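You operate a simulated robot arm through the tools that you are given. There is no shell and no other tool. Be economical: measure what you need, move in short steps, check, and stop when the job is done.

The job below is to be done with a simulated two-armed robot. You get a single attempt, and the scene is never put back.

TASK
Take the tub's heat with the thermometer and soak the cloth whose tag matches.
Fine: one pump of soap before the cloth; thermometer back where it lay.
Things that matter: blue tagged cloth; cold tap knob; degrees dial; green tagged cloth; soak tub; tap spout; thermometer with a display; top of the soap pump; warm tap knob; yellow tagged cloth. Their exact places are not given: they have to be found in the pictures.

The check looks at the end state, three seconds after you hand in, the way a careful person would. Anything else that was tipped, shoved, dropped, spilled or broken makes it a failure. Flat cloth is picked up by pressing the open fingertips on it (5 to 10 N) and closing them slowly along it; thin cloth reads only 2 to 8 mm in the jaws.

THE ROBOT
Two 7-joint arms with two-finger parallel grippers on one trunk, hanging from a carriage that runs on a gantry, over the field with the corners [-2181, -889], [-1133, -1624], [186, 260], [-862, 995] (x, y) and turns from -324 to 363 degrees about z. Base frame: it is fixed where the carriage stands at the start and does not move with it; the origin is on the floor, on the carriage's upright axis, x ahead of it, y to its left, z up. Lengths are in mm, angles in degrees, forces in N, time in s.
The left shoulder is at the start at [40, 173, 1147], the right one opposite. With the tool pointing down near the work surface each hand reaches from about 280 to 780 mm from the robot's upright axis, wherever it stands, measured 20 degrees to its own side. Places, roughly: cold tap knob [400, 200, 800]; degrees dial [100, -100, 800]; tap spout [500, -200, 1200]; top of the soap pump [500, 200, 1000]; warm tap knob [300, 100, 800]. Payload 3.43 kg a hand.
The tool frame of a hand sits at the grasp point between the pads (the TCP): z along the fingers, y along the line on which they close. The tips reach 30 mm beyond it. Largest opening 94 mm; finger width 28, thickness 10; the body of the gripper, 50 by 96 mm, starts 55 mm behind the TCP.
Orientation is that of the tool frame in the base frame, as a unit quaternion [x, y, z, w]. With the fingers straight down and closing along the base's y, the tool's x points along the base's -x, its y along +y and its z along -z.

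THE INTERFACE
- The arms move only by the tool nudge_tool. It takes "left_rows", "right_rows" or both (then of equal length, played together; a hand with none holds still); each is a list of rows, each a list of 6 numbers: the shift along the tool's x, y, z in units of 40 mm (1.0 is 40 mm), then the turn, a rotation vector about the tool's x, y, z in units of 6 degrees (1.0 is 6 degrees). In form: [[x, y, z, ax, ay, az], ...]. A call has 1 to 10 rows; each row shifts and turns the commanded pose from where the row before left it, along the tool's axes as they then stand. "left_claw" and "right_claw" are, for a hand that has rows, the finger opening in m, from 0 to 0.094, set as the call begins (left out, the last holds). A call with a number of a shift or a turn outside -1 to 1 is refused whole. A row lasts 0.2 s, in which the tool goes at most 50 mm and 8.6 degrees; a call with a longer step from one row to the next is refused whole, and so is a gripper value outside its range. Where a pose cannot be reached the arm comes as near as it can. A force on the tool above 90 N (or 10 N above the force at the start of the call, whichever is more), or a blocked arm, ends the call early, and 0.2 s more pass. Each finger travels about 72 mm/s and halts on what it meets, pressing with about 26 N; the grip force reading is that of the motor and also rises with nothing between the fingers. The clock runs only during rows and for 0.2 s after the last one: add rows that do not move to give the fingers time. The reply holds the time, the measured pose of the TCP, the force on the tool along the base axes, the opening and the grip force, in the units named above and with some noise, with the torque about the TCP (base axes, N m) and any sound that the robot's microphone picked up.
- Cameras (640 x 400 px; columns grow to the right, rows downward): "scene" is now at [240.6, -16.7, 1443.8]; the picture's right is [-0.22, -0.98, 0.00], its down [-0.68, 0.15, -0.72] and it looks along [0.70, -0.15, -0.70] (base axes); focal length 214 px, centre (320, 200). "left" rides on the left gripper at [76, -14, -103] in its tool frame; the picture's right is [0.18, 0.98, 0.00], its down [-0.75, 0.14, -0.64] and it looks along [-0.63, 0.12, 0.77] (tool axes); focal length 243 px, centre (320, 200). "right" rides on the right gripper at [76, 14, -103] in its tool frame; the picture's right is [-0.18, 0.98, 0.00], its down [-0.75, -0.14, -0.64] and it looks along [-0.63, -0.12, 0.77] (tool axes); focal length 243 px, centre (320, 200).
- camera(camera): a new picture of that camera. The clock stands still meanwhile.
- lift_body(by): slides the trunk up (or, below 0, down) by that many mm; the arms and the scene camera ride with it, the base frame stays. It gives what a move gives, with no picture.
- steer(legs): drives the robot by 1 to 6 legs, each [ahead, left, turn to the left] in mm, mm and degrees, along the robot's own axes; the way and the turn of a leg run together, so that a leg with both is an arc; at most 1500 mm and 180 degrees a leg. The arms and the cameras ride along, it lands a little off, and it stops where it bumps. It keeps to its track: a leg is cut to what the track allows. It gives what a move gives.
- pan_tilt(pan, tilt): turns the head with the scene camera to pan (to the left, within 86 degrees either way) and tilt (down, from -29 to 69), counted from straight ahead of the robot. It gives what a move gives.
- point_at(camera, pixels): there is no depth. For up to 12 entries [column, row, z] of the newest picture of that camera ("zoom" is the newest enlarged one), the place [x, y] in the base frame at which the ray of that pixel passes the height z, good to about 2 mm. The clock stands still meanwhile.
- inspect(camera, box): a new picture of the part [left, top, right, bottom] of that camera's present view, enlarged. The clock stands still meanwhile.
- finish_job(): hands the job in; it is judged then, once.

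Keep the steps short. Do not move on a guess: measure, check each grasp and each placing, and mend mistakes. In all there are 80 turns and 70 pictures (those below and enlarged ones count). Leave the grippers open and the arms clear of the work at the hand-in unless told otherwise, and finish with a single line.

The tools are called after ">>>" as a command line: name --argument value ..., lists and objects as JSON in quotes. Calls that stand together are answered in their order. nudge_tool: Moves the arms, as the interface text tells. Its arguments: {"type":"object","properties":{"left_rows":{"type":"array"},"left_claw":{"type":"number"},"right_rows":{"type":"array"},"right_claw":{"type":"number"}},"required":[]} The other tools are called the same way: lift_body (by) slides the trunk up or down; steer (legs) drives the base; pan_tilt (pan, tilt) turns the head that bears the scene camera; camera (camera) takes a picture; point_at (camera, pixels) gives the place at which the rays of pixels pass given heights; inspect (camera, box) takes an enlarged picture of a part of a camera's view; finish_job () hands the job in.

At the start:

```text
clock: 0.0
left_position: [463.7, 454.8, 999.0]
left_tcp_rot: [0.0, 1.0, 0.0, 0.0]
left_wrist_force: [0.1, -0.1, -0.1]
left_wrist_torque: [0.0, -0.02, -0.01]
left_gripper_width: 93.8
left_gripper_force: 0.0
right_position: [391.8, -21.1, 1322.2]
right_tcp_rot: [0.0, 1.0, 0.0, 0.0]
right_wrist_force: [-0.3, -0.2, -1.6]
right_wrist_torque: [-0.02, 0.03, -0.02]
right_gripper_width: 94.1
right_gripper_force: 0.0
trunk travel left (down, up): [-300.0, 481.0]
robot x, y, heading: [0.6, -0.6, 0.0]
head pan, tilt: [-12.5, 44.2]
```

scene: 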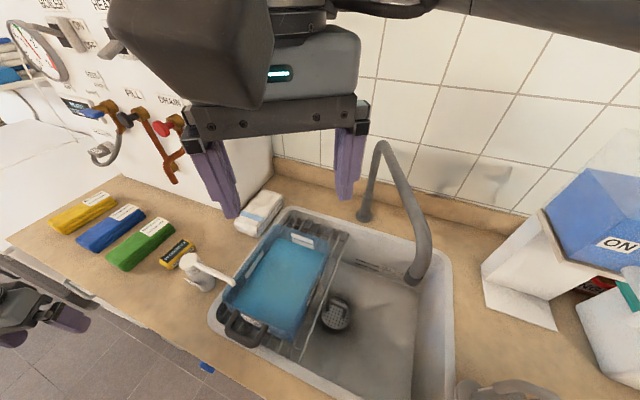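
right: 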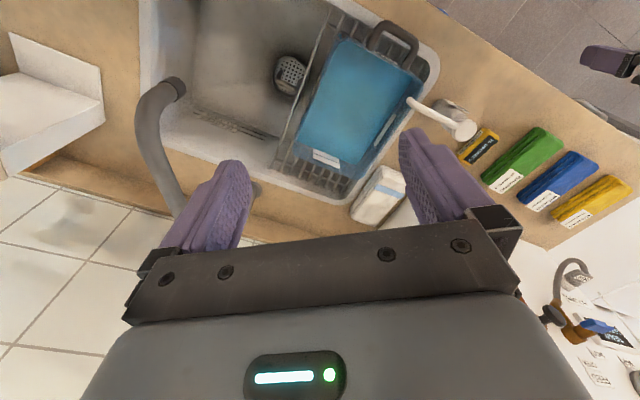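
left: 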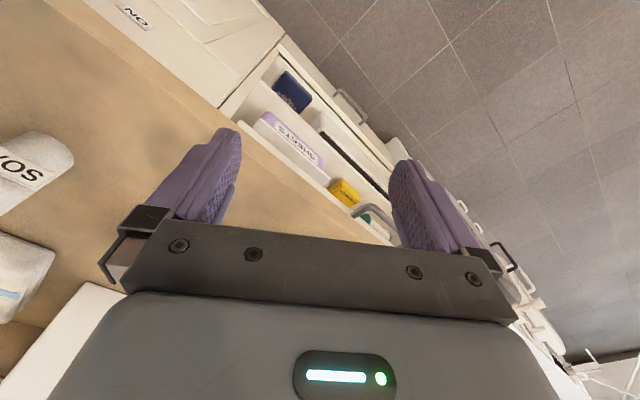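

I see three tagged cloths left of the sink, a pump at about (200,270), a tub in the sink, and a dial at top left. First I'll enlarge the cloths, the dial and the right side.

>>> inspect --camera "scene" --box '[30, 170, 230, 295]'

>>> inspect --camera "scene" --box '[0, 0, 200, 190]'

>>> inspect --camera "scene" --box '[200, 180, 480, 380]'

```text
3.20 times, centred on (130, 232) of scene
```

zoom: 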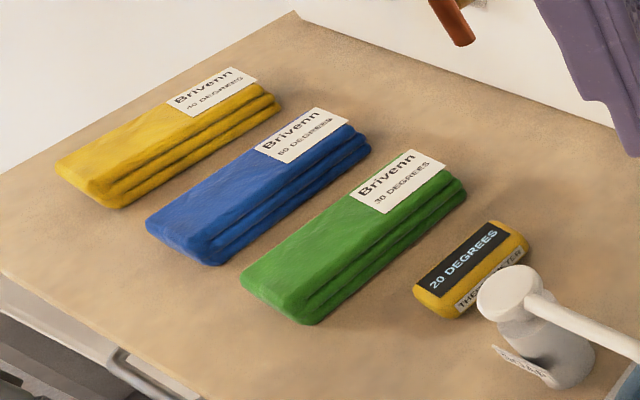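

```text
2.11 times, centred on (100, 95) of scene
```

zoom: 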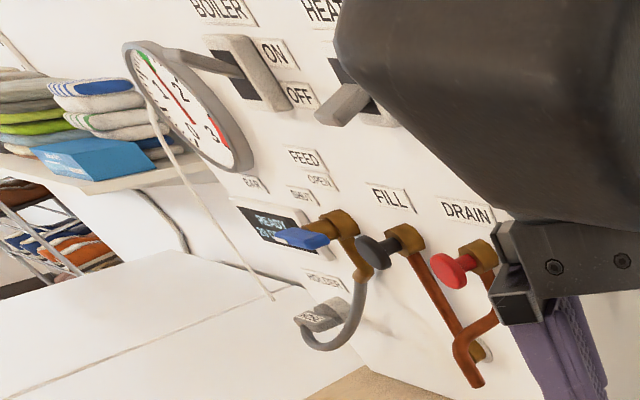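

```text
2.00 times, centred on (340, 280) of scene
```

zoom: 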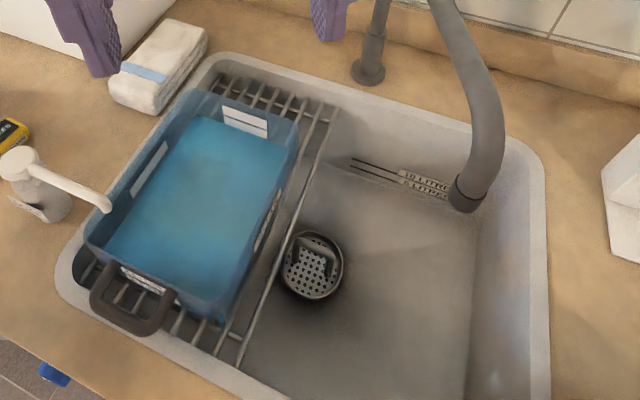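

Thermometer reads 20 at rest; the tags read yellow 40(?), blue 50/60(?), green 30. I'll triangulate heights with both cameras and view the tags from the right hand.

>>> point_at --camera "scene" --pixels '[[176, 254, 700], [176, 254, 800], [176, 254, 900], [182, 262, 800], [182, 262, 900]]'

>>> point_at --camera "right" --pixels '[[479, 147, 700], [479, 147, 800], [479, 147, 900]]'

>>> inspect --camera "right" --box '[400, 90, 640, 240]'

>>> inspect --camera "right" --box '[260, 10, 480, 210]'

>>> inspect --camera "scene" --box '[70, 185, 180, 255]'

```text
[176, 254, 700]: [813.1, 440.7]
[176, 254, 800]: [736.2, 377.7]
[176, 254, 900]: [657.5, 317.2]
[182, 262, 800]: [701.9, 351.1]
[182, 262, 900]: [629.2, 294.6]
```

```text
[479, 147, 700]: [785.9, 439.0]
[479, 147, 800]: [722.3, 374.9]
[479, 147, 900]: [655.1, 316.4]
```

```text
2.67 times, centred on (520, 165) of right
```

zoom: 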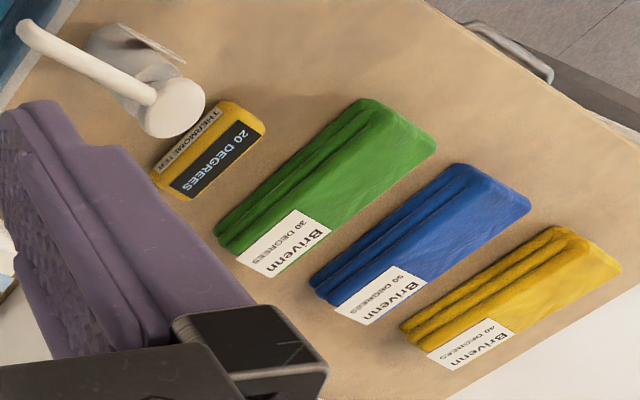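

```text
2.00 times, centred on (370, 110) of right
```

zoom: 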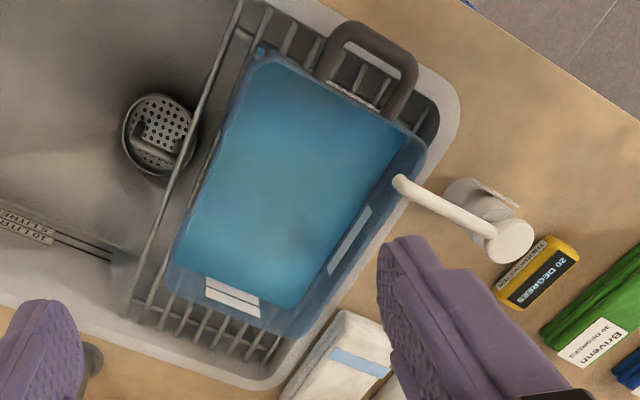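

```text
5.71 times, centred on (125, 220) of scene
```

zoom: 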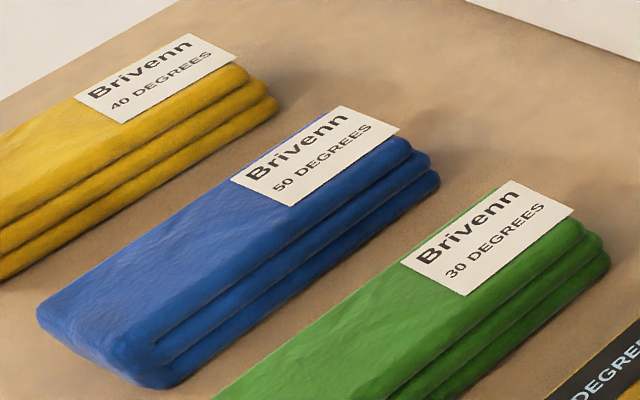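

Tags: yellow 40, blue 50, green 30. The counter top comes out near z≈900. Next I'll measure more points: pump head, cloth corners, tub rim.

>>> point_at --camera "scene" --pixels '[[189, 260, 950], [189, 260, 1000], [189, 260, 1050], [233, 283, 1000], [312, 239, 900], [312, 239, 950], [49, 217, 900], [79, 236, 900], [116, 200, 900], [107, 262, 900], [176, 230, 900], [20, 243, 890]]'

>>> point_at --camera "right" --pixels '[[464, 130, 950], [464, 130, 1000], [464, 130, 1050], [409, 101, 1000], [341, 35, 900], [423, 78, 900], [292, 145, 900], [341, 35, 950], [423, 78, 950], [292, 145, 950], [352, 172, 950], [352, 172, 900]]'

```text
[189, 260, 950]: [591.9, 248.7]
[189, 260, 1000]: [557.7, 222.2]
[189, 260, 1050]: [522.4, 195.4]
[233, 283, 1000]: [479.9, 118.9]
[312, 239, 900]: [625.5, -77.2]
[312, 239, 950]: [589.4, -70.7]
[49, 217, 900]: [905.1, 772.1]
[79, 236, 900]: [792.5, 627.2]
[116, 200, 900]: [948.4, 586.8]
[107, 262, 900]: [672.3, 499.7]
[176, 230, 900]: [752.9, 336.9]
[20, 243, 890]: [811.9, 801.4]
```

```text
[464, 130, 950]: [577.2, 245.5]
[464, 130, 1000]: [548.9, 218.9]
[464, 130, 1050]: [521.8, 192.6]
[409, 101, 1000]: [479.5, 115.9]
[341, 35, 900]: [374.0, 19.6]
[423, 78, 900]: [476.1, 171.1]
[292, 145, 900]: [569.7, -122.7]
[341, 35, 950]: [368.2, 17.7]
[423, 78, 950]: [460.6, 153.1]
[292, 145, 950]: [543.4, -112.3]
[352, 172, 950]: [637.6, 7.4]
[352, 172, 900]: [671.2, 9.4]
```

The counter runs along the base's 55° direction, and the track lets the robot move that way about 320 mm. The cloths are too far from here, so I'll raise the left hand 120 mm, then drive 300 mm along the counter in two legs with the heading unchanged.

>>> nudge_tool --left_rows '[[0, 0, -1, 0, 0, 0], [0, 0, -1, 0, 0, 0], [0, 0, -1, 0, 0, 0]]'

>>> pan_tilt --pan 25 --tilt 45

>>> camera --camera "scene"

```text
clock: 0.8
left_position: [464.3, 453.4, 1120.0]
left_tcp_rot: [0.0, 1.0, 0.0, 0.0]
left_wrist_force: [-0.3, 0.2, 0.0]
left_wrist_torque: [0.04, 0.0, 0.02]
left_gripper_width: 93.9
left_gripper_force: 0.1
right_position: [390.7, -21.1, 1322.0]
right_tcp_rot: [0.0, 1.0, 0.0, 0.0]
right_wrist_force: [-0.8, 0.1, -0.2]
right_wrist_torque: [0.0, 0.01, -0.03]
right_gripper_width: 94.2
right_gripper_force: 0.1
trunk travel left (down, up): [-300.0, 481.0]
robot x, y, heading: [-1.8, -4.0, 0.1]
head pan, tilt: [-12.5, 44.2]
```

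```text
clock: 1.8
left_position: [464.6, 454.1, 1119.3]
left_tcp_rot: [-0.001, 1.0, 0.0, -0.001]
left_wrist_force: [0.1, 0.3, 0.3]
left_wrist_torque: [-0.03, 0.01, 0.03]
left_gripper_width: 94.1
left_gripper_force: 0.1
right_position: [391.6, -21.9, 1322.3]
right_tcp_rot: [0.0, 1.0, 0.0, 0.0]
right_wrist_force: [0.4, -0.2, -0.6]
right_wrist_torque: [-0.02, 0.04, -0.03]
right_gripper_width: 94.1
right_gripper_force: 0.0
trunk travel left (down, up): [-300.0, 481.0]
robot x, y, heading: [2.0, 0.0, 0.2]
head pan, tilt: [25.0, 45.0]
```

```text
60 pictures are left
```

scene: 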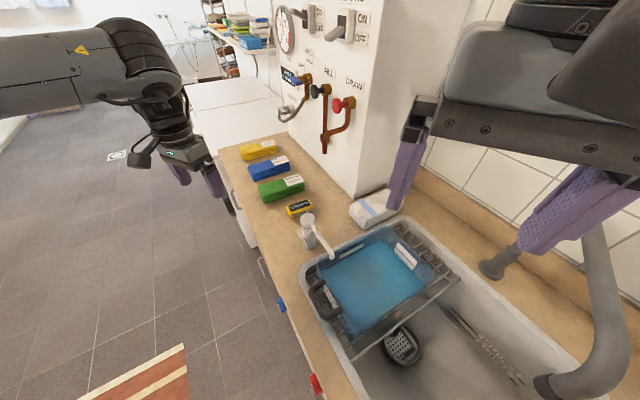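

>>> point_at --camera "scene" --pixels '[[355, 196, 890], [283, 122, 890], [239, 151, 900], [278, 153, 900], [248, 170, 900], [290, 172, 900], [258, 190, 900], [304, 184, 900], [299, 208, 915], [276, 140, 900], [240, 160, 880], [307, 219, 1000]]'

```text
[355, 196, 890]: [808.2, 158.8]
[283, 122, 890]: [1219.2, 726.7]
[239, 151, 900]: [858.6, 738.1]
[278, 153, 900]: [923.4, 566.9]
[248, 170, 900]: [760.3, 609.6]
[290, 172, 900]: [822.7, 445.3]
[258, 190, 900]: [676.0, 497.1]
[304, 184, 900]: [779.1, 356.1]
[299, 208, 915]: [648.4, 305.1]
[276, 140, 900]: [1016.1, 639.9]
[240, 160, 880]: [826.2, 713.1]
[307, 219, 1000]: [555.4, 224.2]
```

The boiler box corner is at about n=571 in counter terms, well clear. Driving 300 mm along the counter now.

>>> steer --legs '[[86, 123, 0], [86, 123, 0]]'

>>> pan_tilt --pan 8 --tilt 52

>>> camera --camera "scene"

>>> camera --camera "right"

```text
clock: 4.2
left_position: [634.0, 702.3, 1119.5]
left_tcp_rot: [-0.002, 1.0, 0.0, -0.001]
left_wrist_force: [0.4, -0.1, -0.1]
left_wrist_torque: [-0.02, 0.03, -0.01]
left_gripper_width: 94.3
left_gripper_force: 0.1
right_position: [562.3, 225.2, 1323.2]
right_tcp_rot: [-0.001, 1.0, 0.0, 0.0]
right_wrist_force: [0.4, 0.0, -0.4]
right_wrist_torque: [-0.01, 0.01, 0.03]
right_gripper_width: 94.0
right_gripper_force: 0.1
trunk travel left (down, up): [-300.0, 481.0]
robot x, y, heading: [169.3, 243.8, 0.1]
head pan, tilt: [25.0, 45.0]
```

```text
clock: 5.0
left_position: [635.5, 700.4, 1119.9]
left_tcp_rot: [0.0, 1.0, 0.0, 0.0]
left_wrist_force: [0.2, -0.8, -0.4]
left_wrist_torque: [-0.02, -0.01, 0.0]
left_gripper_width: 94.1
left_gripper_force: 0.1
right_position: [562.4, 224.8, 1323.0]
right_tcp_rot: [-0.001, 1.0, 0.0, -0.001]
right_wrist_force: [-0.2, -0.8, -1.1]
right_wrist_torque: [0.04, 0.01, -0.05]
right_gripper_width: 93.8
right_gripper_force: 0.1
trunk travel left (down, up): [-300.0, 481.0]
robot x, y, heading: [169.3, 245.7, 0.2]
head pan, tilt: [8.0, 52.0]
```

```text
59 pictures are left
```

scene: 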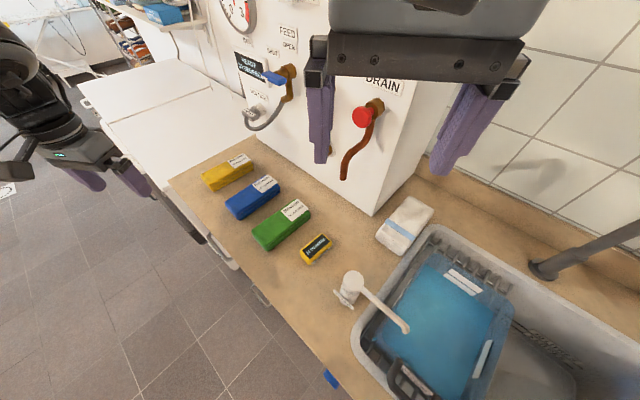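

```text
58 pictures are left
```

right: 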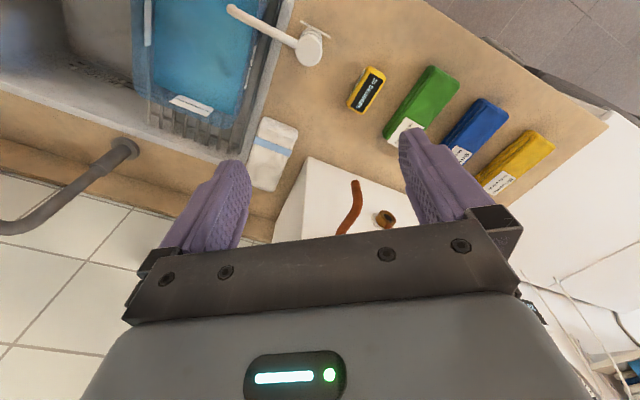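

Triangulating the thermometer and pump from both new views.

>>> inspect --camera "scene" --box '[240, 210, 400, 310]'

>>> inspect --camera "right" --box '[260, 20, 420, 120]'

```text
4.00 times, centred on (320, 260) of scene
```

zoom: 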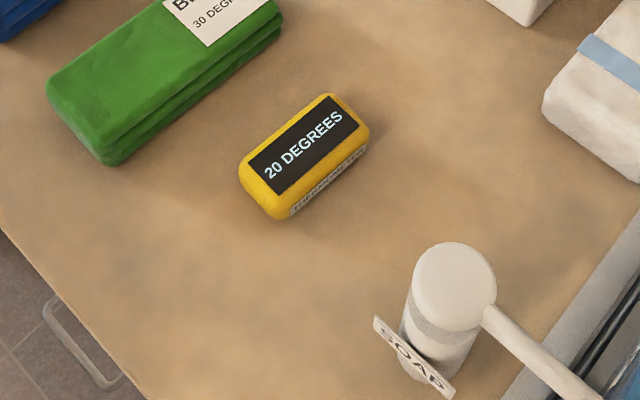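

```text
4.00 times, centred on (340, 70) of right
```

zoom: 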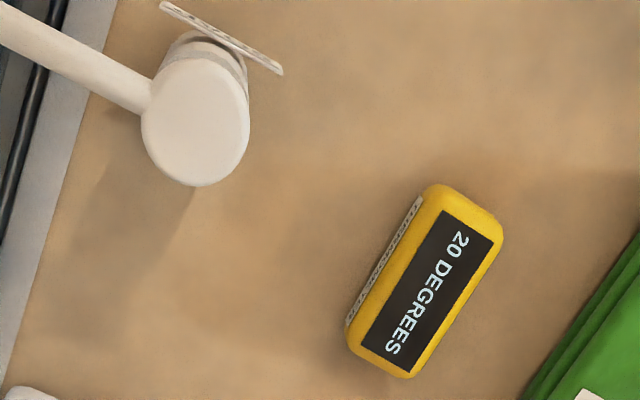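

>>> point_at --camera "scene" --pixels '[[316, 246, 880], [316, 246, 900], [316, 246, 920], [316, 246, 940], [353.5, 281, 980], [353.5, 281, 1000], [353.5, 281, 1020], [353.5, 281, 1040]]'

>>> point_at --camera "right" --pixels '[[366.8, 92.5, 880], [366.8, 92.5, 900], [366.8, 92.5, 920], [366.8, 92.5, 940], [308.8, 50.5, 980], [308.8, 50.5, 1000], [308.8, 50.5, 1020], [308.8, 50.5, 1040]]'

```text
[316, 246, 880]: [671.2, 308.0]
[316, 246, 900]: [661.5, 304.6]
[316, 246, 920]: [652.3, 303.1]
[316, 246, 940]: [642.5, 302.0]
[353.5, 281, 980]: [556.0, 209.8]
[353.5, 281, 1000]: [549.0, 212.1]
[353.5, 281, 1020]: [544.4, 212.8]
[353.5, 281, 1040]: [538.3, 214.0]
```

```text
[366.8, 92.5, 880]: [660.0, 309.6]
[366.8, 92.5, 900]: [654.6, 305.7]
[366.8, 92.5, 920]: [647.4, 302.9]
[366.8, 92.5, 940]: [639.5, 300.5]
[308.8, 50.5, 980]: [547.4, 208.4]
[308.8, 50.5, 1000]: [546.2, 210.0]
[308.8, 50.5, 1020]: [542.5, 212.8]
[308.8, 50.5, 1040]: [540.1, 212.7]
```

Next: right hand away (x−80, y−160), then get the thermometer's orientation from the display's corners.

>>> point_at --camera "right" --pixels '[[371.25, 72.5, 922], [382.75, 80, 922], [362.25, 113, 922], [351, 105, 922]]'

>>> nudge_tool --right_rows '[[0.5, -1, 0, 0, 0, 0], [0.5, -1, 0, 0, 0, 0], [0.5, -1, 0, 0, 0, 0], [0.5, -1, 0, 0, 0, 0], [0, -0.5, 0, 0, 0, 0]]'

>>> nudge_tool --left_rows '[[0, -1, 0, 0, 0, 0], [0, -1, 0, 0, 0, 0], [0, -1, 0, 0, 0, 0], [0, -1, 0, 0, 0, 0], [0, -1, 0, 0, 0, 0], [0, -1, 0, 0, 0, 0], [0, -1, 0, 0, 0, 0]]'

>>> camera --camera "left"

```text
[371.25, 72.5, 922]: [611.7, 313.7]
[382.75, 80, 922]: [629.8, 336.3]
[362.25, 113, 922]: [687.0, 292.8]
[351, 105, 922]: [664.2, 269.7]
```

```text
clock: 5.8
left_position: [634.0, 698.6, 1118.0]
left_tcp_rot: [-0.001, 1.0, -0.001, 0.001]
left_wrist_force: [0.3, -1.0, 0.1]
left_wrist_torque: [0.0, 0.01, -0.02]
left_gripper_width: 94.1
left_gripper_force: 0.1
right_position: [520.0, 192.1, 1331.9]
right_tcp_rot: [0.028, 0.999, -0.018, -0.012]
right_wrist_force: [37.1, 7.7, -24.3]
right_wrist_torque: [-1.31, 2.17, -1.42]
right_gripper_width: 93.9
right_gripper_force: 0.0
right hand out of reach, approached as far as the arm can: row 1, 2, 3
trunk travel left (down, up): [-300.0, 481.0]
robot x, y, heading: [168.9, 244.8, 0.2]
head pan, tilt: [8.0, 52.0]
stopped in row 4 (right hand): the force on the tool passed its limit at 175 N (the readings are from after the stop); the commanded pose is now the measured one
```

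```text
clock: 7.5
left_position: [618.5, 435.1, 1108.6]
left_tcp_rot: [-0.001, 1.0, -0.003, 0.002]
left_wrist_force: [-0.4, -0.4, 0.3]
left_wrist_torque: [-0.04, 0.01, 0.01]
left_gripper_width: 93.7
left_gripper_force: 0.1
left hand out of reach, approached as far as the arm can: row 7
right_position: [519.1, 193.2, 1332.3]
right_tcp_rot: [0.027, 0.999, -0.016, -0.01]
right_wrist_force: [50.5, 5.3, -36.6]
right_wrist_torque: [-1.34, 2.31, -1.41]
right_gripper_width: 94.0
right_gripper_force: 0.1
trunk travel left (down, up): [-300.0, 481.0]
robot x, y, heading: [169.9, 246.1, 0.2]
head pan, tilt: [8.0, 52.0]
```

```text
55 pictures are left
```

left: 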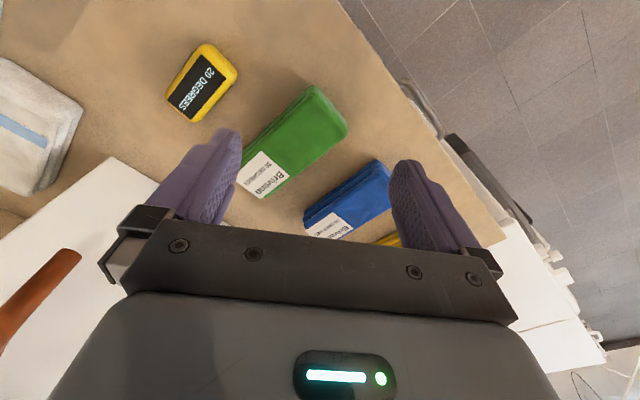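

The right hand touched something (probably the head). I'll back it off forward and down a bit, then swing it right clear of the head.

>>> nudge_tool --right_rows '[[-1, 0, 0.3, 0, 0, 0], [-0.5, 0, 0.5, 0, 0, 0]]'

>>> camera --camera "scene"

```text
clock: 8.1
left_position: [619.8, 435.9, 1107.5]
left_tcp_rot: [-0.001, 1.0, -0.002, 0.002]
left_wrist_force: [-0.1, 0.2, 0.7]
left_wrist_torque: [0.02, -0.05, 0.03]
left_gripper_width: 94.2
left_gripper_force: 0.1
right_position: [564.6, 192.1, 1316.7]
right_tcp_rot: [0.024, 1.0, -0.013, -0.008]
right_wrist_force: [0.0, -0.5, -0.3]
right_wrist_torque: [-0.02, -0.01, -0.01]
right_gripper_width: 94.0
right_gripper_force: 0.1
right hand out of reach, approached as far as the arm can: row 2
trunk travel left (down, up): [-300.0, 481.0]
robot x, y, heading: [171.4, 245.5, 0.2]
head pan, tilt: [8.0, 52.0]
```

```text
54 pictures are left
```

scene: 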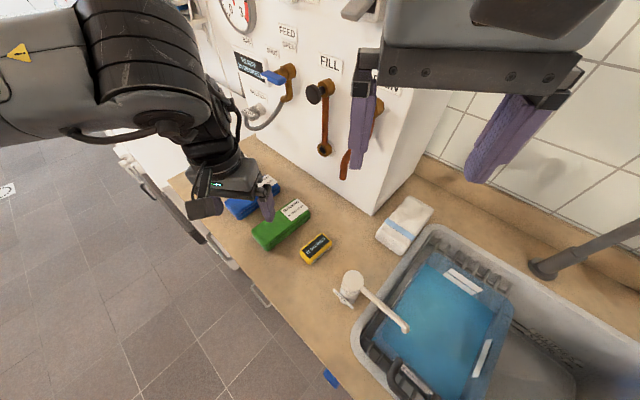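

Free now. Moving the right hand to the right and lower.

>>> nudge_tool --right_rows '[[0, -1, 0, 0, 0, 0], [0, -1, 0, 0, 0, 0], [0, -1, 0, 0, 0, 0], [0, -1, 0, 0, 0, 0]]'

>>> nudge_tool --left_rows '[[0, -0.5, 0.5, 0, 0, 0], [0, -1, 0.5, 0, 0, 0], [0, -1, 0.5, 0, 0, 0]]'

```text
clock: 9.1
left_position: [620.4, 437.7, 1107.7]
left_tcp_rot: [-0.001, 1.0, -0.003, 0.003]
left_wrist_force: [0.0, 0.6, -0.4]
left_wrist_torque: [0.01, 0.0, -0.02]
left_gripper_width: 94.0
left_gripper_force: 0.0
right_position: [530.6, 88.5, 1337.2]
right_tcp_rot: [0.025, 1.0, -0.013, -0.01]
right_wrist_force: [0.3, 0.6, 0.4]
right_wrist_torque: [0.0, 0.02, -0.05]
right_gripper_width: 93.8
right_gripper_force: 0.0
right hand out of reach, approached as far as the arm can: row 1, 2, 3, 4
trunk travel left (down, up): [-300.0, 481.0]
robot x, y, heading: [173.3, 246.5, 0.3]
head pan, tilt: [8.0, 52.0]
```

```text
clock: 9.8
left_position: [602.3, 400.3, 1061.3]
left_tcp_rot: [-0.001, 1.0, -0.002, 0.001]
left_wrist_force: [0.8, 0.6, -0.1]
left_wrist_torque: [0.03, -0.02, -0.01]
left_gripper_width: 93.8
left_gripper_force: 0.1
left hand out of reach, approached as far as the arm can: row 1, 2, 3
right_position: [529.6, 89.2, 1338.1]
right_tcp_rot: [0.024, 1.0, -0.012, -0.008]
right_wrist_force: [0.5, 1.0, -0.8]
right_wrist_torque: [0.03, 0.0, -0.01]
right_gripper_width: 94.1
right_gripper_force: 0.1
trunk travel left (down, up): [-300.0, 481.0]
robot x, y, heading: [168.3, 242.3, 0.0]
head pan, tilt: [8.0, 52.0]
```

The left hand doesn't reach inward well at this heading. I'll lift the trunk 80 mm for clearance and turn the robot 30° right, to face the counter more squarely.

>>> lift_body --by 80

>>> steer --legs '[[0, 0, -30]]'

>>> pan_tilt --pan 25 --tilt 52

>>> camera --camera "scene"

```text
clock: 11.0
left_position: [602.1, 401.1, 1141.7]
left_tcp_rot: [0.0, 1.0, -0.001, 0.001]
left_wrist_force: [-0.1, 0.3, -0.5]
left_wrist_torque: [0.01, 0.0, -0.02]
left_gripper_width: 93.9
left_gripper_force: 0.0
right_position: [529.2, 89.6, 1417.9]
right_tcp_rot: [0.025, 1.0, -0.012, -0.008]
right_wrist_force: [0.4, 0.0, 0.5]
right_wrist_torque: [-0.02, 0.0, 0.0]
right_gripper_width: 93.7
right_gripper_force: 0.1
trunk travel left (down, up): [-380.0, 401.0]
robot x, y, heading: [170.5, 247.4, 0.1]
head pan, tilt: [8.0, 52.0]
```

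```text
clock: 12.9
left_position: [622.0, 162.6, 1140.0]
left_tcp_rot: [0.26, 0.966, -0.003, 0.0]
left_wrist_force: [-0.2, 0.6, -0.8]
left_wrist_torque: [0.01, -0.01, 0.01]
left_gripper_width: 93.9
left_gripper_force: 0.1
right_position: [402.0, -70.3, 1419.3]
right_tcp_rot: [0.285, 0.959, -0.01, -0.011]
right_wrist_force: [0.2, 0.2, 0.2]
right_wrist_torque: [0.02, 0.02, 0.04]
right_gripper_width: 93.8
right_gripper_force: 0.1
trunk travel left (down, up): [-380.0, 401.0]
robot x, y, heading: [172.3, 248.2, -30.4]
head pan, tilt: [8.0, 52.0]
```

```text
clock: 13.7
left_position: [622.5, 163.4, 1140.9]
left_tcp_rot: [0.26, 0.965, -0.002, 0.001]
left_wrist_force: [0.0, -0.8, 0.0]
left_wrist_torque: [0.03, -0.01, 0.06]
left_gripper_width: 94.0
left_gripper_force: 0.1
right_position: [401.7, -70.3, 1417.6]
right_tcp_rot: [0.284, 0.959, -0.01, -0.012]
right_wrist_force: [-0.1, 0.8, -0.2]
right_wrist_torque: [0.0, -0.01, -0.01]
right_gripper_width: 94.0
right_gripper_force: 0.1
trunk travel left (down, up): [-380.0, 401.0]
robot x, y, heading: [171.2, 245.2, -30.2]
head pan, tilt: [25.0, 52.0]
```

```text
53 pictures are left
```

scene: 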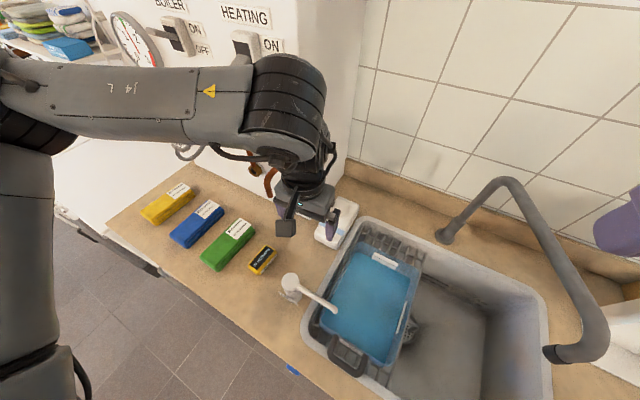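

Good. Moving the left hand above the thermometer (about [649,303]), turning it 10° to align, then lowering to z≈1060 for a picture.

>>> nudge_tool --left_rows '[[0.3, 0.84, 0, 0, 0, 0], [0.3, 0.84, 0, 0, 0, 0], [0.3, 0.84, 0.3, 0, 0, 0], [0.27, 0.84, 0.5, 0, 0, 0], [0, 0, 0.6, 0, 0, 0.83], [0, 0, 0.6, 0, 0, 0.83]]'

>>> camera --camera "left"

```text
clock: 15.1
left_position: [650.0, 303.0, 1060.8]
left_tcp_rot: [0.343, 0.939, -0.003, 0.001]
left_wrist_force: [-0.3, 0.0, 0.0]
left_wrist_torque: [0.01, -0.01, 0.01]
left_gripper_width: 94.0
left_gripper_force: 0.0
right_position: [402.1, -71.0, 1418.2]
right_tcp_rot: [0.285, 0.959, -0.01, -0.012]
right_wrist_force: [0.1, -0.1, 0.5]
right_wrist_torque: [0.03, -0.03, 0.02]
right_gripper_width: 94.1
right_gripper_force: 0.1
trunk travel left (down, up): [-380.0, 401.0]
robot x, y, heading: [168.8, 246.2, -30.4]
head pan, tilt: [25.0, 52.0]
```

```text
52 pictures are left
```

left: 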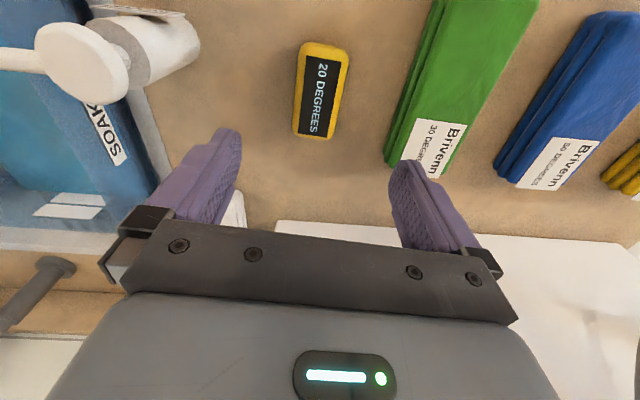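

>>> point_at --camera "left" --pixels '[[322, 90, 900], [322, 90, 915], [322, 90, 930], [322, 90, 945], [314, 57, 925], [341, 63, 925], [302, 130, 925], [328, 135, 925], [90, 59, 1010], [90, 59, 1030]]'

>>> inspect --camera "scene" --box '[200, 220, 360, 320]'

```text
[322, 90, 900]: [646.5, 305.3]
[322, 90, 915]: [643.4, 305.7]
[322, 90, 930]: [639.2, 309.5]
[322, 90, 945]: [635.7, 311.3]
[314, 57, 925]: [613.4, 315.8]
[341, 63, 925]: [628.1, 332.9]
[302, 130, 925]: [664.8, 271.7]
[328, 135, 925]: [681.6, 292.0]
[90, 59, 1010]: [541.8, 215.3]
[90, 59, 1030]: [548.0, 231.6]
```

```text
4.00 times, centred on (280, 270) of scene
```

zoom: 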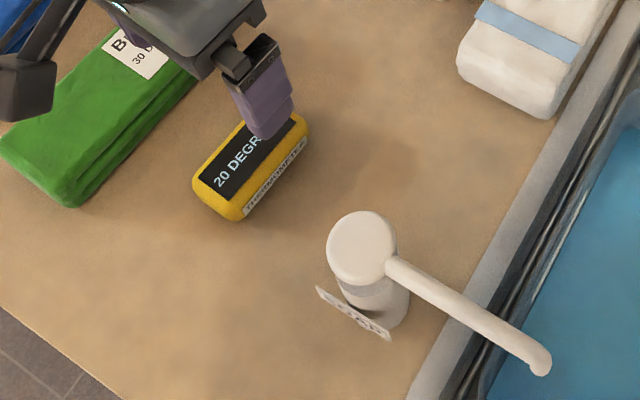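

The thermometer centre is at [647,303], top ≈920, aligned with the hand. I'll descend to TCP z≈932 with 70 mm opening, then look.

>>> nudge_tool --left_rows '[[0.06, -0.05, 1, 0, 0, 0], [0, 0, 1, 0, 0, 0], [0, 0, 0.7, 0, 0, 0], [0, 0, 0.5, 0, 0, 0]]' --left_claw 0.07

>>> camera --camera "left"

>>> inspect --camera "scene" --box '[200, 220, 360, 320]'

```text
clock: 16.1
left_position: [645.8, 300.4, 931.3]
left_tcp_rot: [0.343, 0.939, -0.002, 0.001]
left_wrist_force: [-0.3, -0.2, 0.0]
left_wrist_torque: [-0.03, 0.0, 0.0]
left_gripper_width: 70.0
left_gripper_force: 0.0
right_position: [401.9, -69.9, 1418.1]
right_tcp_rot: [0.285, 0.959, -0.011, -0.012]
right_wrist_force: [0.2, 0.6, 0.6]
right_wrist_torque: [0.04, 0.01, -0.01]
right_gripper_width: 94.1
right_gripper_force: 0.0
trunk travel left (down, up): [-380.0, 401.0]
robot x, y, heading: [171.1, 246.0, -30.1]
head pan, tilt: [25.0, 52.0]
```

```text
50 pictures are left
```

left: 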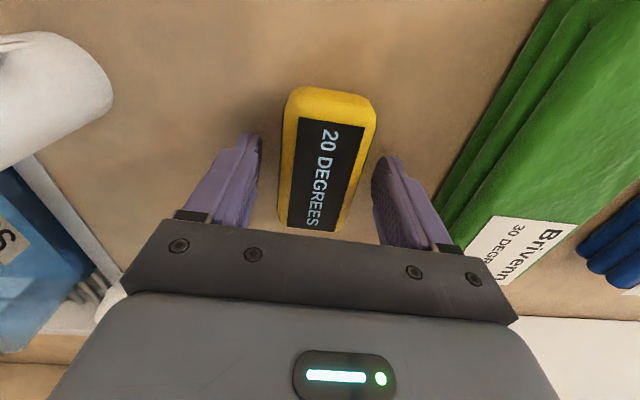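

```text
4.00 times, centred on (280, 270) of scene
```

zoom: 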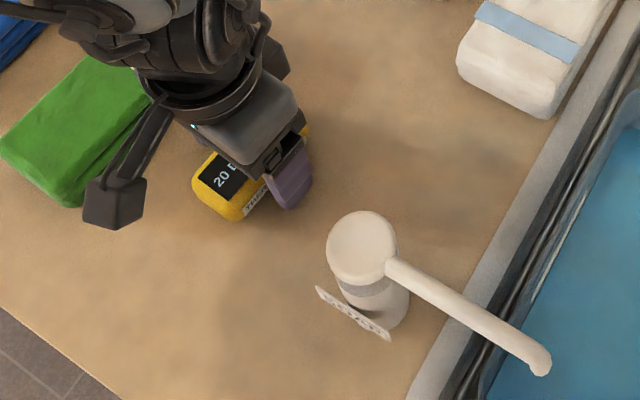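

Centred lengthwise; 3 mm off across. I'll shift +3 mm along tool y, down 4 mm, then close.

>>> nudge_tool --left_rows '[[0, 0.08, 0.1, 0, 0, 0]]'

>>> nudge_tool --left_rows '[[0, 0, 0, 0, 0, 0], [0, 0, 0, 0, 0, 0], [0, 0, 0, 0, 0, 0], [0, 0, 0, 0, 0, 0]]' --left_claw 0.02

>>> camera --camera "left"

```text
clock: 16.5
left_position: [648.6, 302.2, 929.6]
left_tcp_rot: [0.344, 0.939, -0.002, 0.001]
left_wrist_force: [-9.7, 1.6, 31.7]
left_wrist_torque: [1.22, -0.15, 0.6]
left_gripper_width: 67.0
left_gripper_force: 0.0
right_position: [402.1, -68.7, 1419.3]
right_tcp_rot: [0.285, 0.959, -0.011, -0.012]
right_wrist_force: [-0.3, -0.8, -0.2]
right_wrist_torque: [0.0, -0.02, -0.02]
right_gripper_width: 93.8
right_gripper_force: 0.2
trunk travel left (down, up): [-380.0, 401.0]
robot x, y, heading: [171.5, 246.3, -30.3]
head pan, tilt: [25.0, 52.0]
```

```text
clock: 17.5
left_position: [651.1, 303.7, 929.3]
left_tcp_rot: [0.343, 0.939, -0.001, 0.002]
left_wrist_force: [-0.2, 6.6, 44.2]
left_wrist_torque: [0.8, 0.0, 0.12]
left_gripper_width: 49.0
left_gripper_force: 26.1
right_position: [403.2, -69.7, 1418.0]
right_tcp_rot: [0.285, 0.958, -0.01, -0.011]
right_wrist_force: [0.2, -0.1, -0.2]
right_wrist_torque: [-0.01, 0.02, -0.02]
right_gripper_width: 93.7
right_gripper_force: 0.0
trunk travel left (down, up): [-380.0, 401.0]
robot x, y, heading: [171.6, 244.6, -30.3]
head pan, tilt: [25.0, 52.0]
```

```text
48 pictures are left
```

left: 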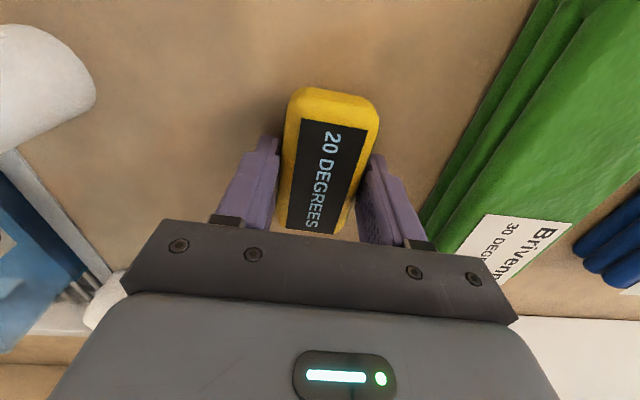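

Touch puts the counter at z≈900; the thermometer is gripped at 49 mm. Remember its place: TCP [650,303,930]. Lifting straight up 160 mm, and taking pictures to locate the water and rim.

>>> nudge_tool --left_rows '[[0, 0, -0.3, 0, 0, 0], [0, 0, -0.7, 0, 0, 0], [0, 0, -1, 0, 0, 0], [0, 0, -1, 0, 0, 0], [0, 0, -1, 0, 0, 0]]'

>>> camera --camera "scene"

>>> camera --camera "right"

>>> camera --camera "left"

```text
clock: 18.7
left_position: [648.3, 304.9, 1087.9]
left_tcp_rot: [0.343, 0.939, -0.002, 0.0]
left_wrist_force: [-0.6, 0.8, -0.2]
left_wrist_torque: [0.02, 0.01, 0.01]
left_gripper_width: 48.7
left_gripper_force: 26.0
right_position: [403.4, -70.2, 1418.2]
right_tcp_rot: [0.284, 0.959, -0.01, -0.012]
right_wrist_force: [0.0, -0.6, 0.6]
right_wrist_torque: [0.03, -0.01, -0.02]
right_gripper_width: 94.0
right_gripper_force: 0.0
trunk travel left (down, up): [-380.0, 401.0]
robot x, y, heading: [170.6, 244.7, -30.2]
head pan, tilt: [25.0, 52.0]
```

```text
47 pictures are left
```

scene: 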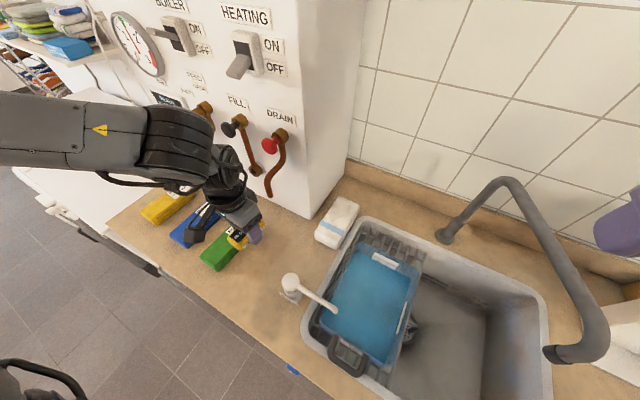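

```text
46 pictures are left
```

right: 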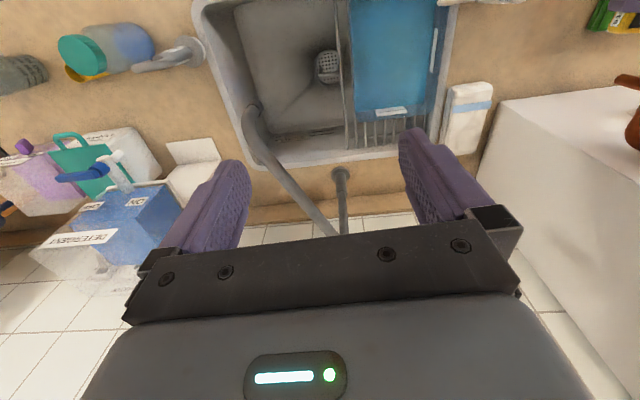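

```text
45 pictures are left
```

left: 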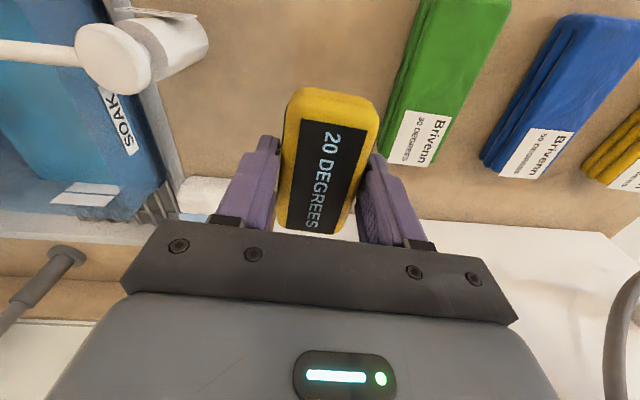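

>>> inspect --camera "scene" --box '[270, 210, 462, 390]'

>>> inspect --camera "right" --box '[320, 0, 512, 120]'

```text
2.22 times, centred on (366, 300) of scene
```

zoom: 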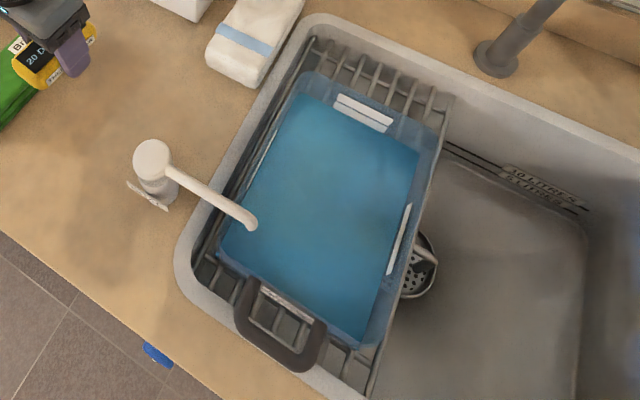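

```text
3.33 times, centred on (416, 60) of right
```

zoom: 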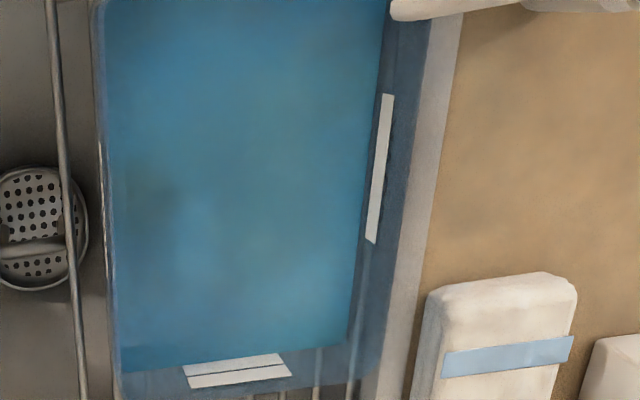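

>>> point_at --camera "scene" --pixels '[[359.3, 252.8, 850], [359.3, 252.8, 900], [411, 279.8, 850], [411, 279.8, 900], [384.9, 260.4, 850], [384.9, 260.4, 900], [384.9, 365.3, 880], [321.9, 322.5, 880], [363.8, 242.9, 900], [421, 268.5, 900], [335, 309.5, 980], [290, 280, 1006]]'

>>> point_at --camera "right" --pixels '[[424.4, 102, 850], [424.4, 102, 900], [356, 111.6, 850], [356, 111.6, 900], [391, 111.3, 850], [391, 111.3, 900]]'

>>> point_at --camera "left" --pixels '[[84, 194, 850], [84, 194, 900], [118, 124, 850], [118, 124, 900], [113, 58, 1006], [113, 58, 990]]'

```text
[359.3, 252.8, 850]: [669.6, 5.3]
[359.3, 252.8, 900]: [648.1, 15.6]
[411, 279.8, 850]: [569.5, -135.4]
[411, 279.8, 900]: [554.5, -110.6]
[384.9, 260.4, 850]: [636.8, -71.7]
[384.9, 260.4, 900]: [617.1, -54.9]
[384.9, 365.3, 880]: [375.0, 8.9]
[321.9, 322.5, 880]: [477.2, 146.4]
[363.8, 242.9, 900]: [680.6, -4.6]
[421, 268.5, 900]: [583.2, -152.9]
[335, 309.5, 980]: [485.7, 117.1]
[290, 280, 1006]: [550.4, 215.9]
```

```text
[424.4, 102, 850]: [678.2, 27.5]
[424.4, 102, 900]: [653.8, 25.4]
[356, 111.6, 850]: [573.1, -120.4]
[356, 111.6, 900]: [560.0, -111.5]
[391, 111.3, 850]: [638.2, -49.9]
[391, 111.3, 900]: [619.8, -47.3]
```

```text
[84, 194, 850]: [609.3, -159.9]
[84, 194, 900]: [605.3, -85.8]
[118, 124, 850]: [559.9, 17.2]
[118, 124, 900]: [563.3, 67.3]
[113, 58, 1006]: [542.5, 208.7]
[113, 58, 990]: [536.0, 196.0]
```

From the tag on the tub's back wall: z≈925, so the rim is near 935–945 and the water around 900–925. I'll carry the thermometer at z≈1088 over [529,-29], right/back of the pump nozzle.

>>> nudge_tool --left_rows '[[-0.345, -0.922, 0, 0, 0, 0], [-0.345, -0.922, 0, 0, 0, 0], [-0.345, -0.922, 0, 0, 0, 0], [-0.345, -0.922, 0, 0, 0, 0], [-0.345, -0.922, 0, 0, 0, 0], [-0.345, -0.922, 0, 0, 0, 0], [-0.345, -0.922, 0, 0, 0, 0], [-0.345, -0.922, 0, 0, 0, 0], [-0.345, -0.922, 0, 0, 0, 0]]'

>>> camera --camera "left"

>>> camera --camera "scene"

```text
clock: 20.7
left_position: [575.2, 158.1, 1080.1]
left_tcp_rot: [0.343, 0.939, -0.004, 0.001]
left_wrist_force: [-0.4, 0.3, -1.0]
left_wrist_torque: [-0.01, 0.0, -0.01]
left_gripper_width: 48.9
left_gripper_force: 25.9
left hand out of reach, approached as far as the arm can: row 5, 6, 7, 8, 9
right_position: [402.2, -70.0, 1418.1]
right_tcp_rot: [0.285, 0.958, -0.011, -0.012]
right_wrist_force: [0.2, -0.3, 0.1]
right_wrist_torque: [0.01, 0.02, 0.01]
right_gripper_width: 93.8
right_gripper_force: 0.0
trunk travel left (down, up): [-380.0, 401.0]
robot x, y, heading: [173.4, 243.7, -30.0]
head pan, tilt: [25.0, 52.0]
```

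```text
42 pictures are left
```

left: 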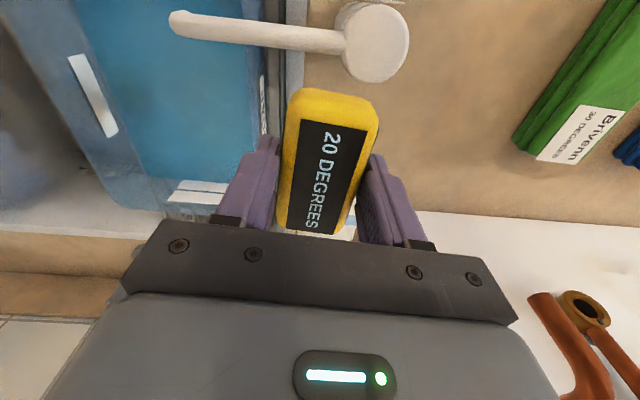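

```text
41 pictures are left
```

scene: 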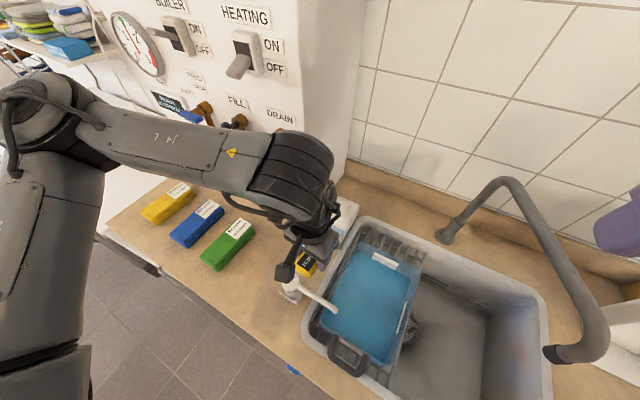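

The left hand can't cross further inward from here. I'll slide the robot 180 mm right along the counter instead; the hand at z≈1080 clears the pump (top 1006).

>>> steer --legs '[[-15.6, -179, 0]]'

>>> nudge_tool --left_rows '[[-0.2, 0, 0, 0, 0, 0]]'

```text
clock: 22.2
left_position: [471.0, 9.6, 1080.9]
left_tcp_rot: [0.342, 0.94, -0.003, 0.0]
left_wrist_force: [0.0, -0.8, 0.0]
left_wrist_torque: [0.02, -0.05, 0.0]
left_gripper_width: 48.7
left_gripper_force: 26.1
right_position: [299.5, -216.8, 1416.6]
right_tcp_rot: [0.285, 0.958, -0.009, -0.011]
right_wrist_force: [-0.4, 0.6, -0.5]
right_wrist_torque: [0.0, 0.01, 0.03]
right_gripper_width: 94.0
right_gripper_force: 0.1
trunk travel left (down, up): [-380.0, 401.0]
robot x, y, heading: [68.6, 100.4, -30.2]
head pan, tilt: [25.0, 52.0]
```

```text
clock: 22.6
left_position: [478.6, 9.0, 1079.0]
left_tcp_rot: [0.343, 0.939, -0.005, 0.001]
left_wrist_force: [0.9, -0.1, -1.3]
left_wrist_torque: [0.0, 0.02, 0.01]
left_gripper_width: 48.7
left_gripper_force: 26.3
right_position: [299.5, -218.0, 1417.5]
right_tcp_rot: [0.285, 0.959, -0.01, -0.011]
right_wrist_force: [0.1, -0.1, 0.6]
right_wrist_torque: [0.01, 0.01, 0.0]
right_gripper_width: 93.9
right_gripper_force: 0.1
trunk travel left (down, up): [-380.0, 401.0]
robot x, y, heading: [67.3, 96.7, -30.2]
head pan, tilt: [25.0, 52.0]
```

Now forward ~62 mm to [529,-29], then down to z≈985 (thermometer bottom ≈955).

>>> nudge_tool --left_rows '[[-0.8, 0, 0, 0, 0, 0], [-0.77, 0.07, 0, 0, 0, 0], [0, 0, 0.8, 0, 0, 0], [0, 0, 0.8, 0, 0, 0], [0, 0, 0.75, 0, 0, 0]]'

>>> camera --camera "left"

>>> camera --camera "scene"

```text
clock: 23.8
left_position: [530.9, 14.5, 986.2]
left_tcp_rot: [0.343, 0.939, -0.005, 0.001]
left_wrist_force: [-0.4, 0.3, -0.9]
left_wrist_torque: [0.01, 0.01, -0.01]
left_gripper_width: 48.7
left_gripper_force: 25.8
left hand out of reach, approached as far as the arm can: row 1, 2, 4, 5
right_position: [299.4, -216.9, 1418.1]
right_tcp_rot: [0.285, 0.958, -0.011, -0.012]
right_wrist_force: [0.2, 0.0, -0.1]
right_wrist_torque: [0.03, -0.02, -0.01]
right_gripper_width: 94.0
right_gripper_force: 0.1
trunk travel left (down, up): [-380.0, 401.0]
robot x, y, heading: [65.1, 102.7, -30.4]
head pan, tilt: [25.0, 52.0]
```

```text
40 pictures are left
```

left: 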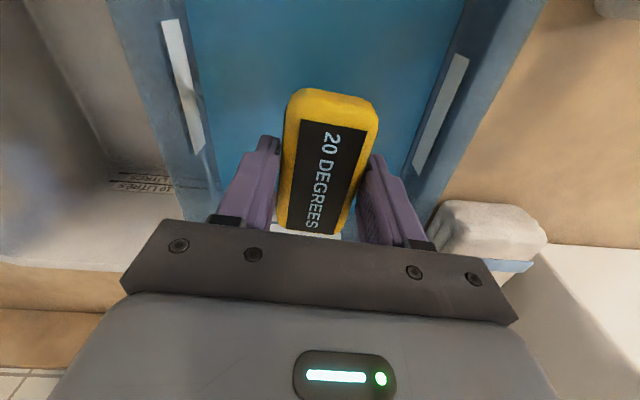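

```text
39 pictures are left
```

scene: 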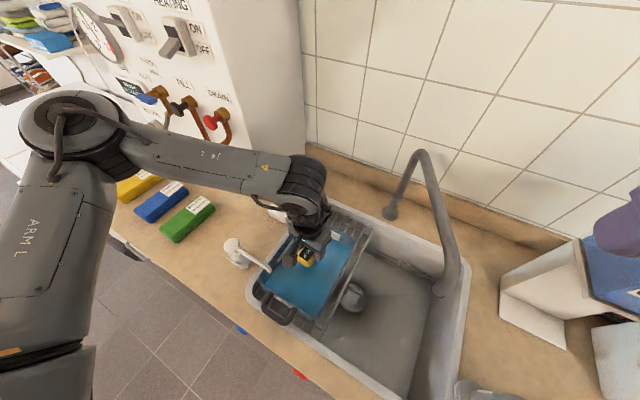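

Centred between the tub walls. Lowering 40 mm (bottom to ≈916) and reading the display.

>>> nudge_tool --left_rows '[[0, 0, 0.5, 0, 0, 0], [0, 0, 0.5, 0, 0, 0], [0, 0, 0, 0, 0, 0]]'

>>> camera --camera "left"

```text
clock: 24.6
left_position: [530.8, 26.9, 951.5]
left_tcp_rot: [0.344, 0.939, -0.006, 0.001]
left_wrist_force: [0.0, 0.1, -1.3]
left_wrist_torque: [0.01, 0.03, 0.01]
left_gripper_width: 48.8
left_gripper_force: 25.8
left hand out of reach, approached as far as the arm can: row 1, 2
right_position: [298.4, -217.5, 1419.2]
right_tcp_rot: [0.285, 0.958, -0.011, -0.012]
right_wrist_force: [-0.5, -0.2, 0.3]
right_wrist_torque: [0.03, 0.04, 0.0]
right_gripper_width: 94.3
right_gripper_force: 0.0
trunk travel left (down, up): [-380.0, 401.0]
robot x, y, heading: [70.0, 101.0, -30.1]
head pan, tilt: [25.0, 52.0]
```

```text
38 pictures are left
```

left: 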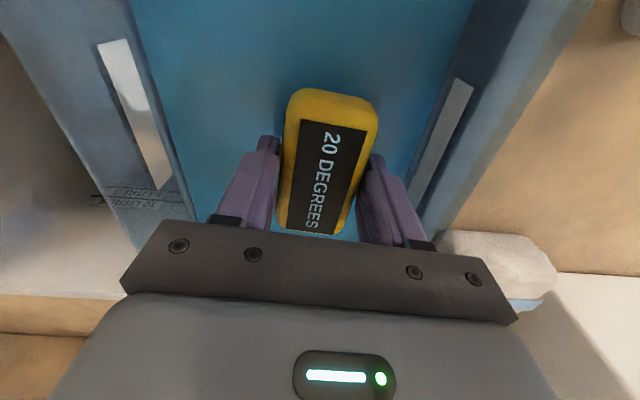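

The arm drifts at its reach limit. I'll slide the base 35 mm right and lower with the trunk instead.

>>> steer --legs '[[-3, -35, 0]]'

>>> lift_body --by -25

>>> camera --camera "left"

```text
clock: 25.5
left_position: [510.5, -3.2, 950.8]
left_tcp_rot: [0.343, 0.939, -0.005, 0.001]
left_wrist_force: [-1.1, -0.8, -0.8]
left_wrist_torque: [0.0, -0.03, 0.01]
left_gripper_width: 48.8
left_gripper_force: 26.1
right_position: [279.1, -246.5, 1418.0]
right_tcp_rot: [0.285, 0.958, -0.011, -0.011]
right_wrist_force: [0.0, -0.4, 0.9]
right_wrist_torque: [-0.03, 0.01, -0.03]
right_gripper_width: 93.9
right_gripper_force: 0.0
trunk travel left (down, up): [-380.0, 401.0]
robot x, y, heading: [48.2, 72.9, -30.1]
head pan, tilt: [25.0, 52.0]
```

```text
clock: 26.2
left_position: [510.9, -1.1, 927.6]
left_tcp_rot: [0.342, 0.94, -0.005, 0.001]
left_wrist_force: [0.0, 0.3, -0.5]
left_wrist_torque: [-0.03, 0.0, 0.03]
left_gripper_width: 48.9
left_gripper_force: 26.2
right_position: [279.5, -244.7, 1392.5]
right_tcp_rot: [0.285, 0.958, -0.011, -0.012]
right_wrist_force: [0.2, 0.1, -0.7]
right_wrist_torque: [0.0, -0.01, 0.01]
right_gripper_width: 93.8
right_gripper_force: 0.0
trunk travel left (down, up): [-355.0, 426.0]
robot x, y, heading: [47.0, 72.9, -30.3]
head pan, tilt: [25.0, 52.0]
```

```text
37 pictures are left
```

left: 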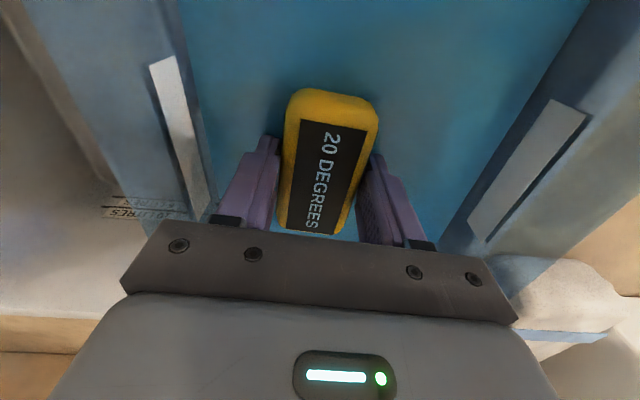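

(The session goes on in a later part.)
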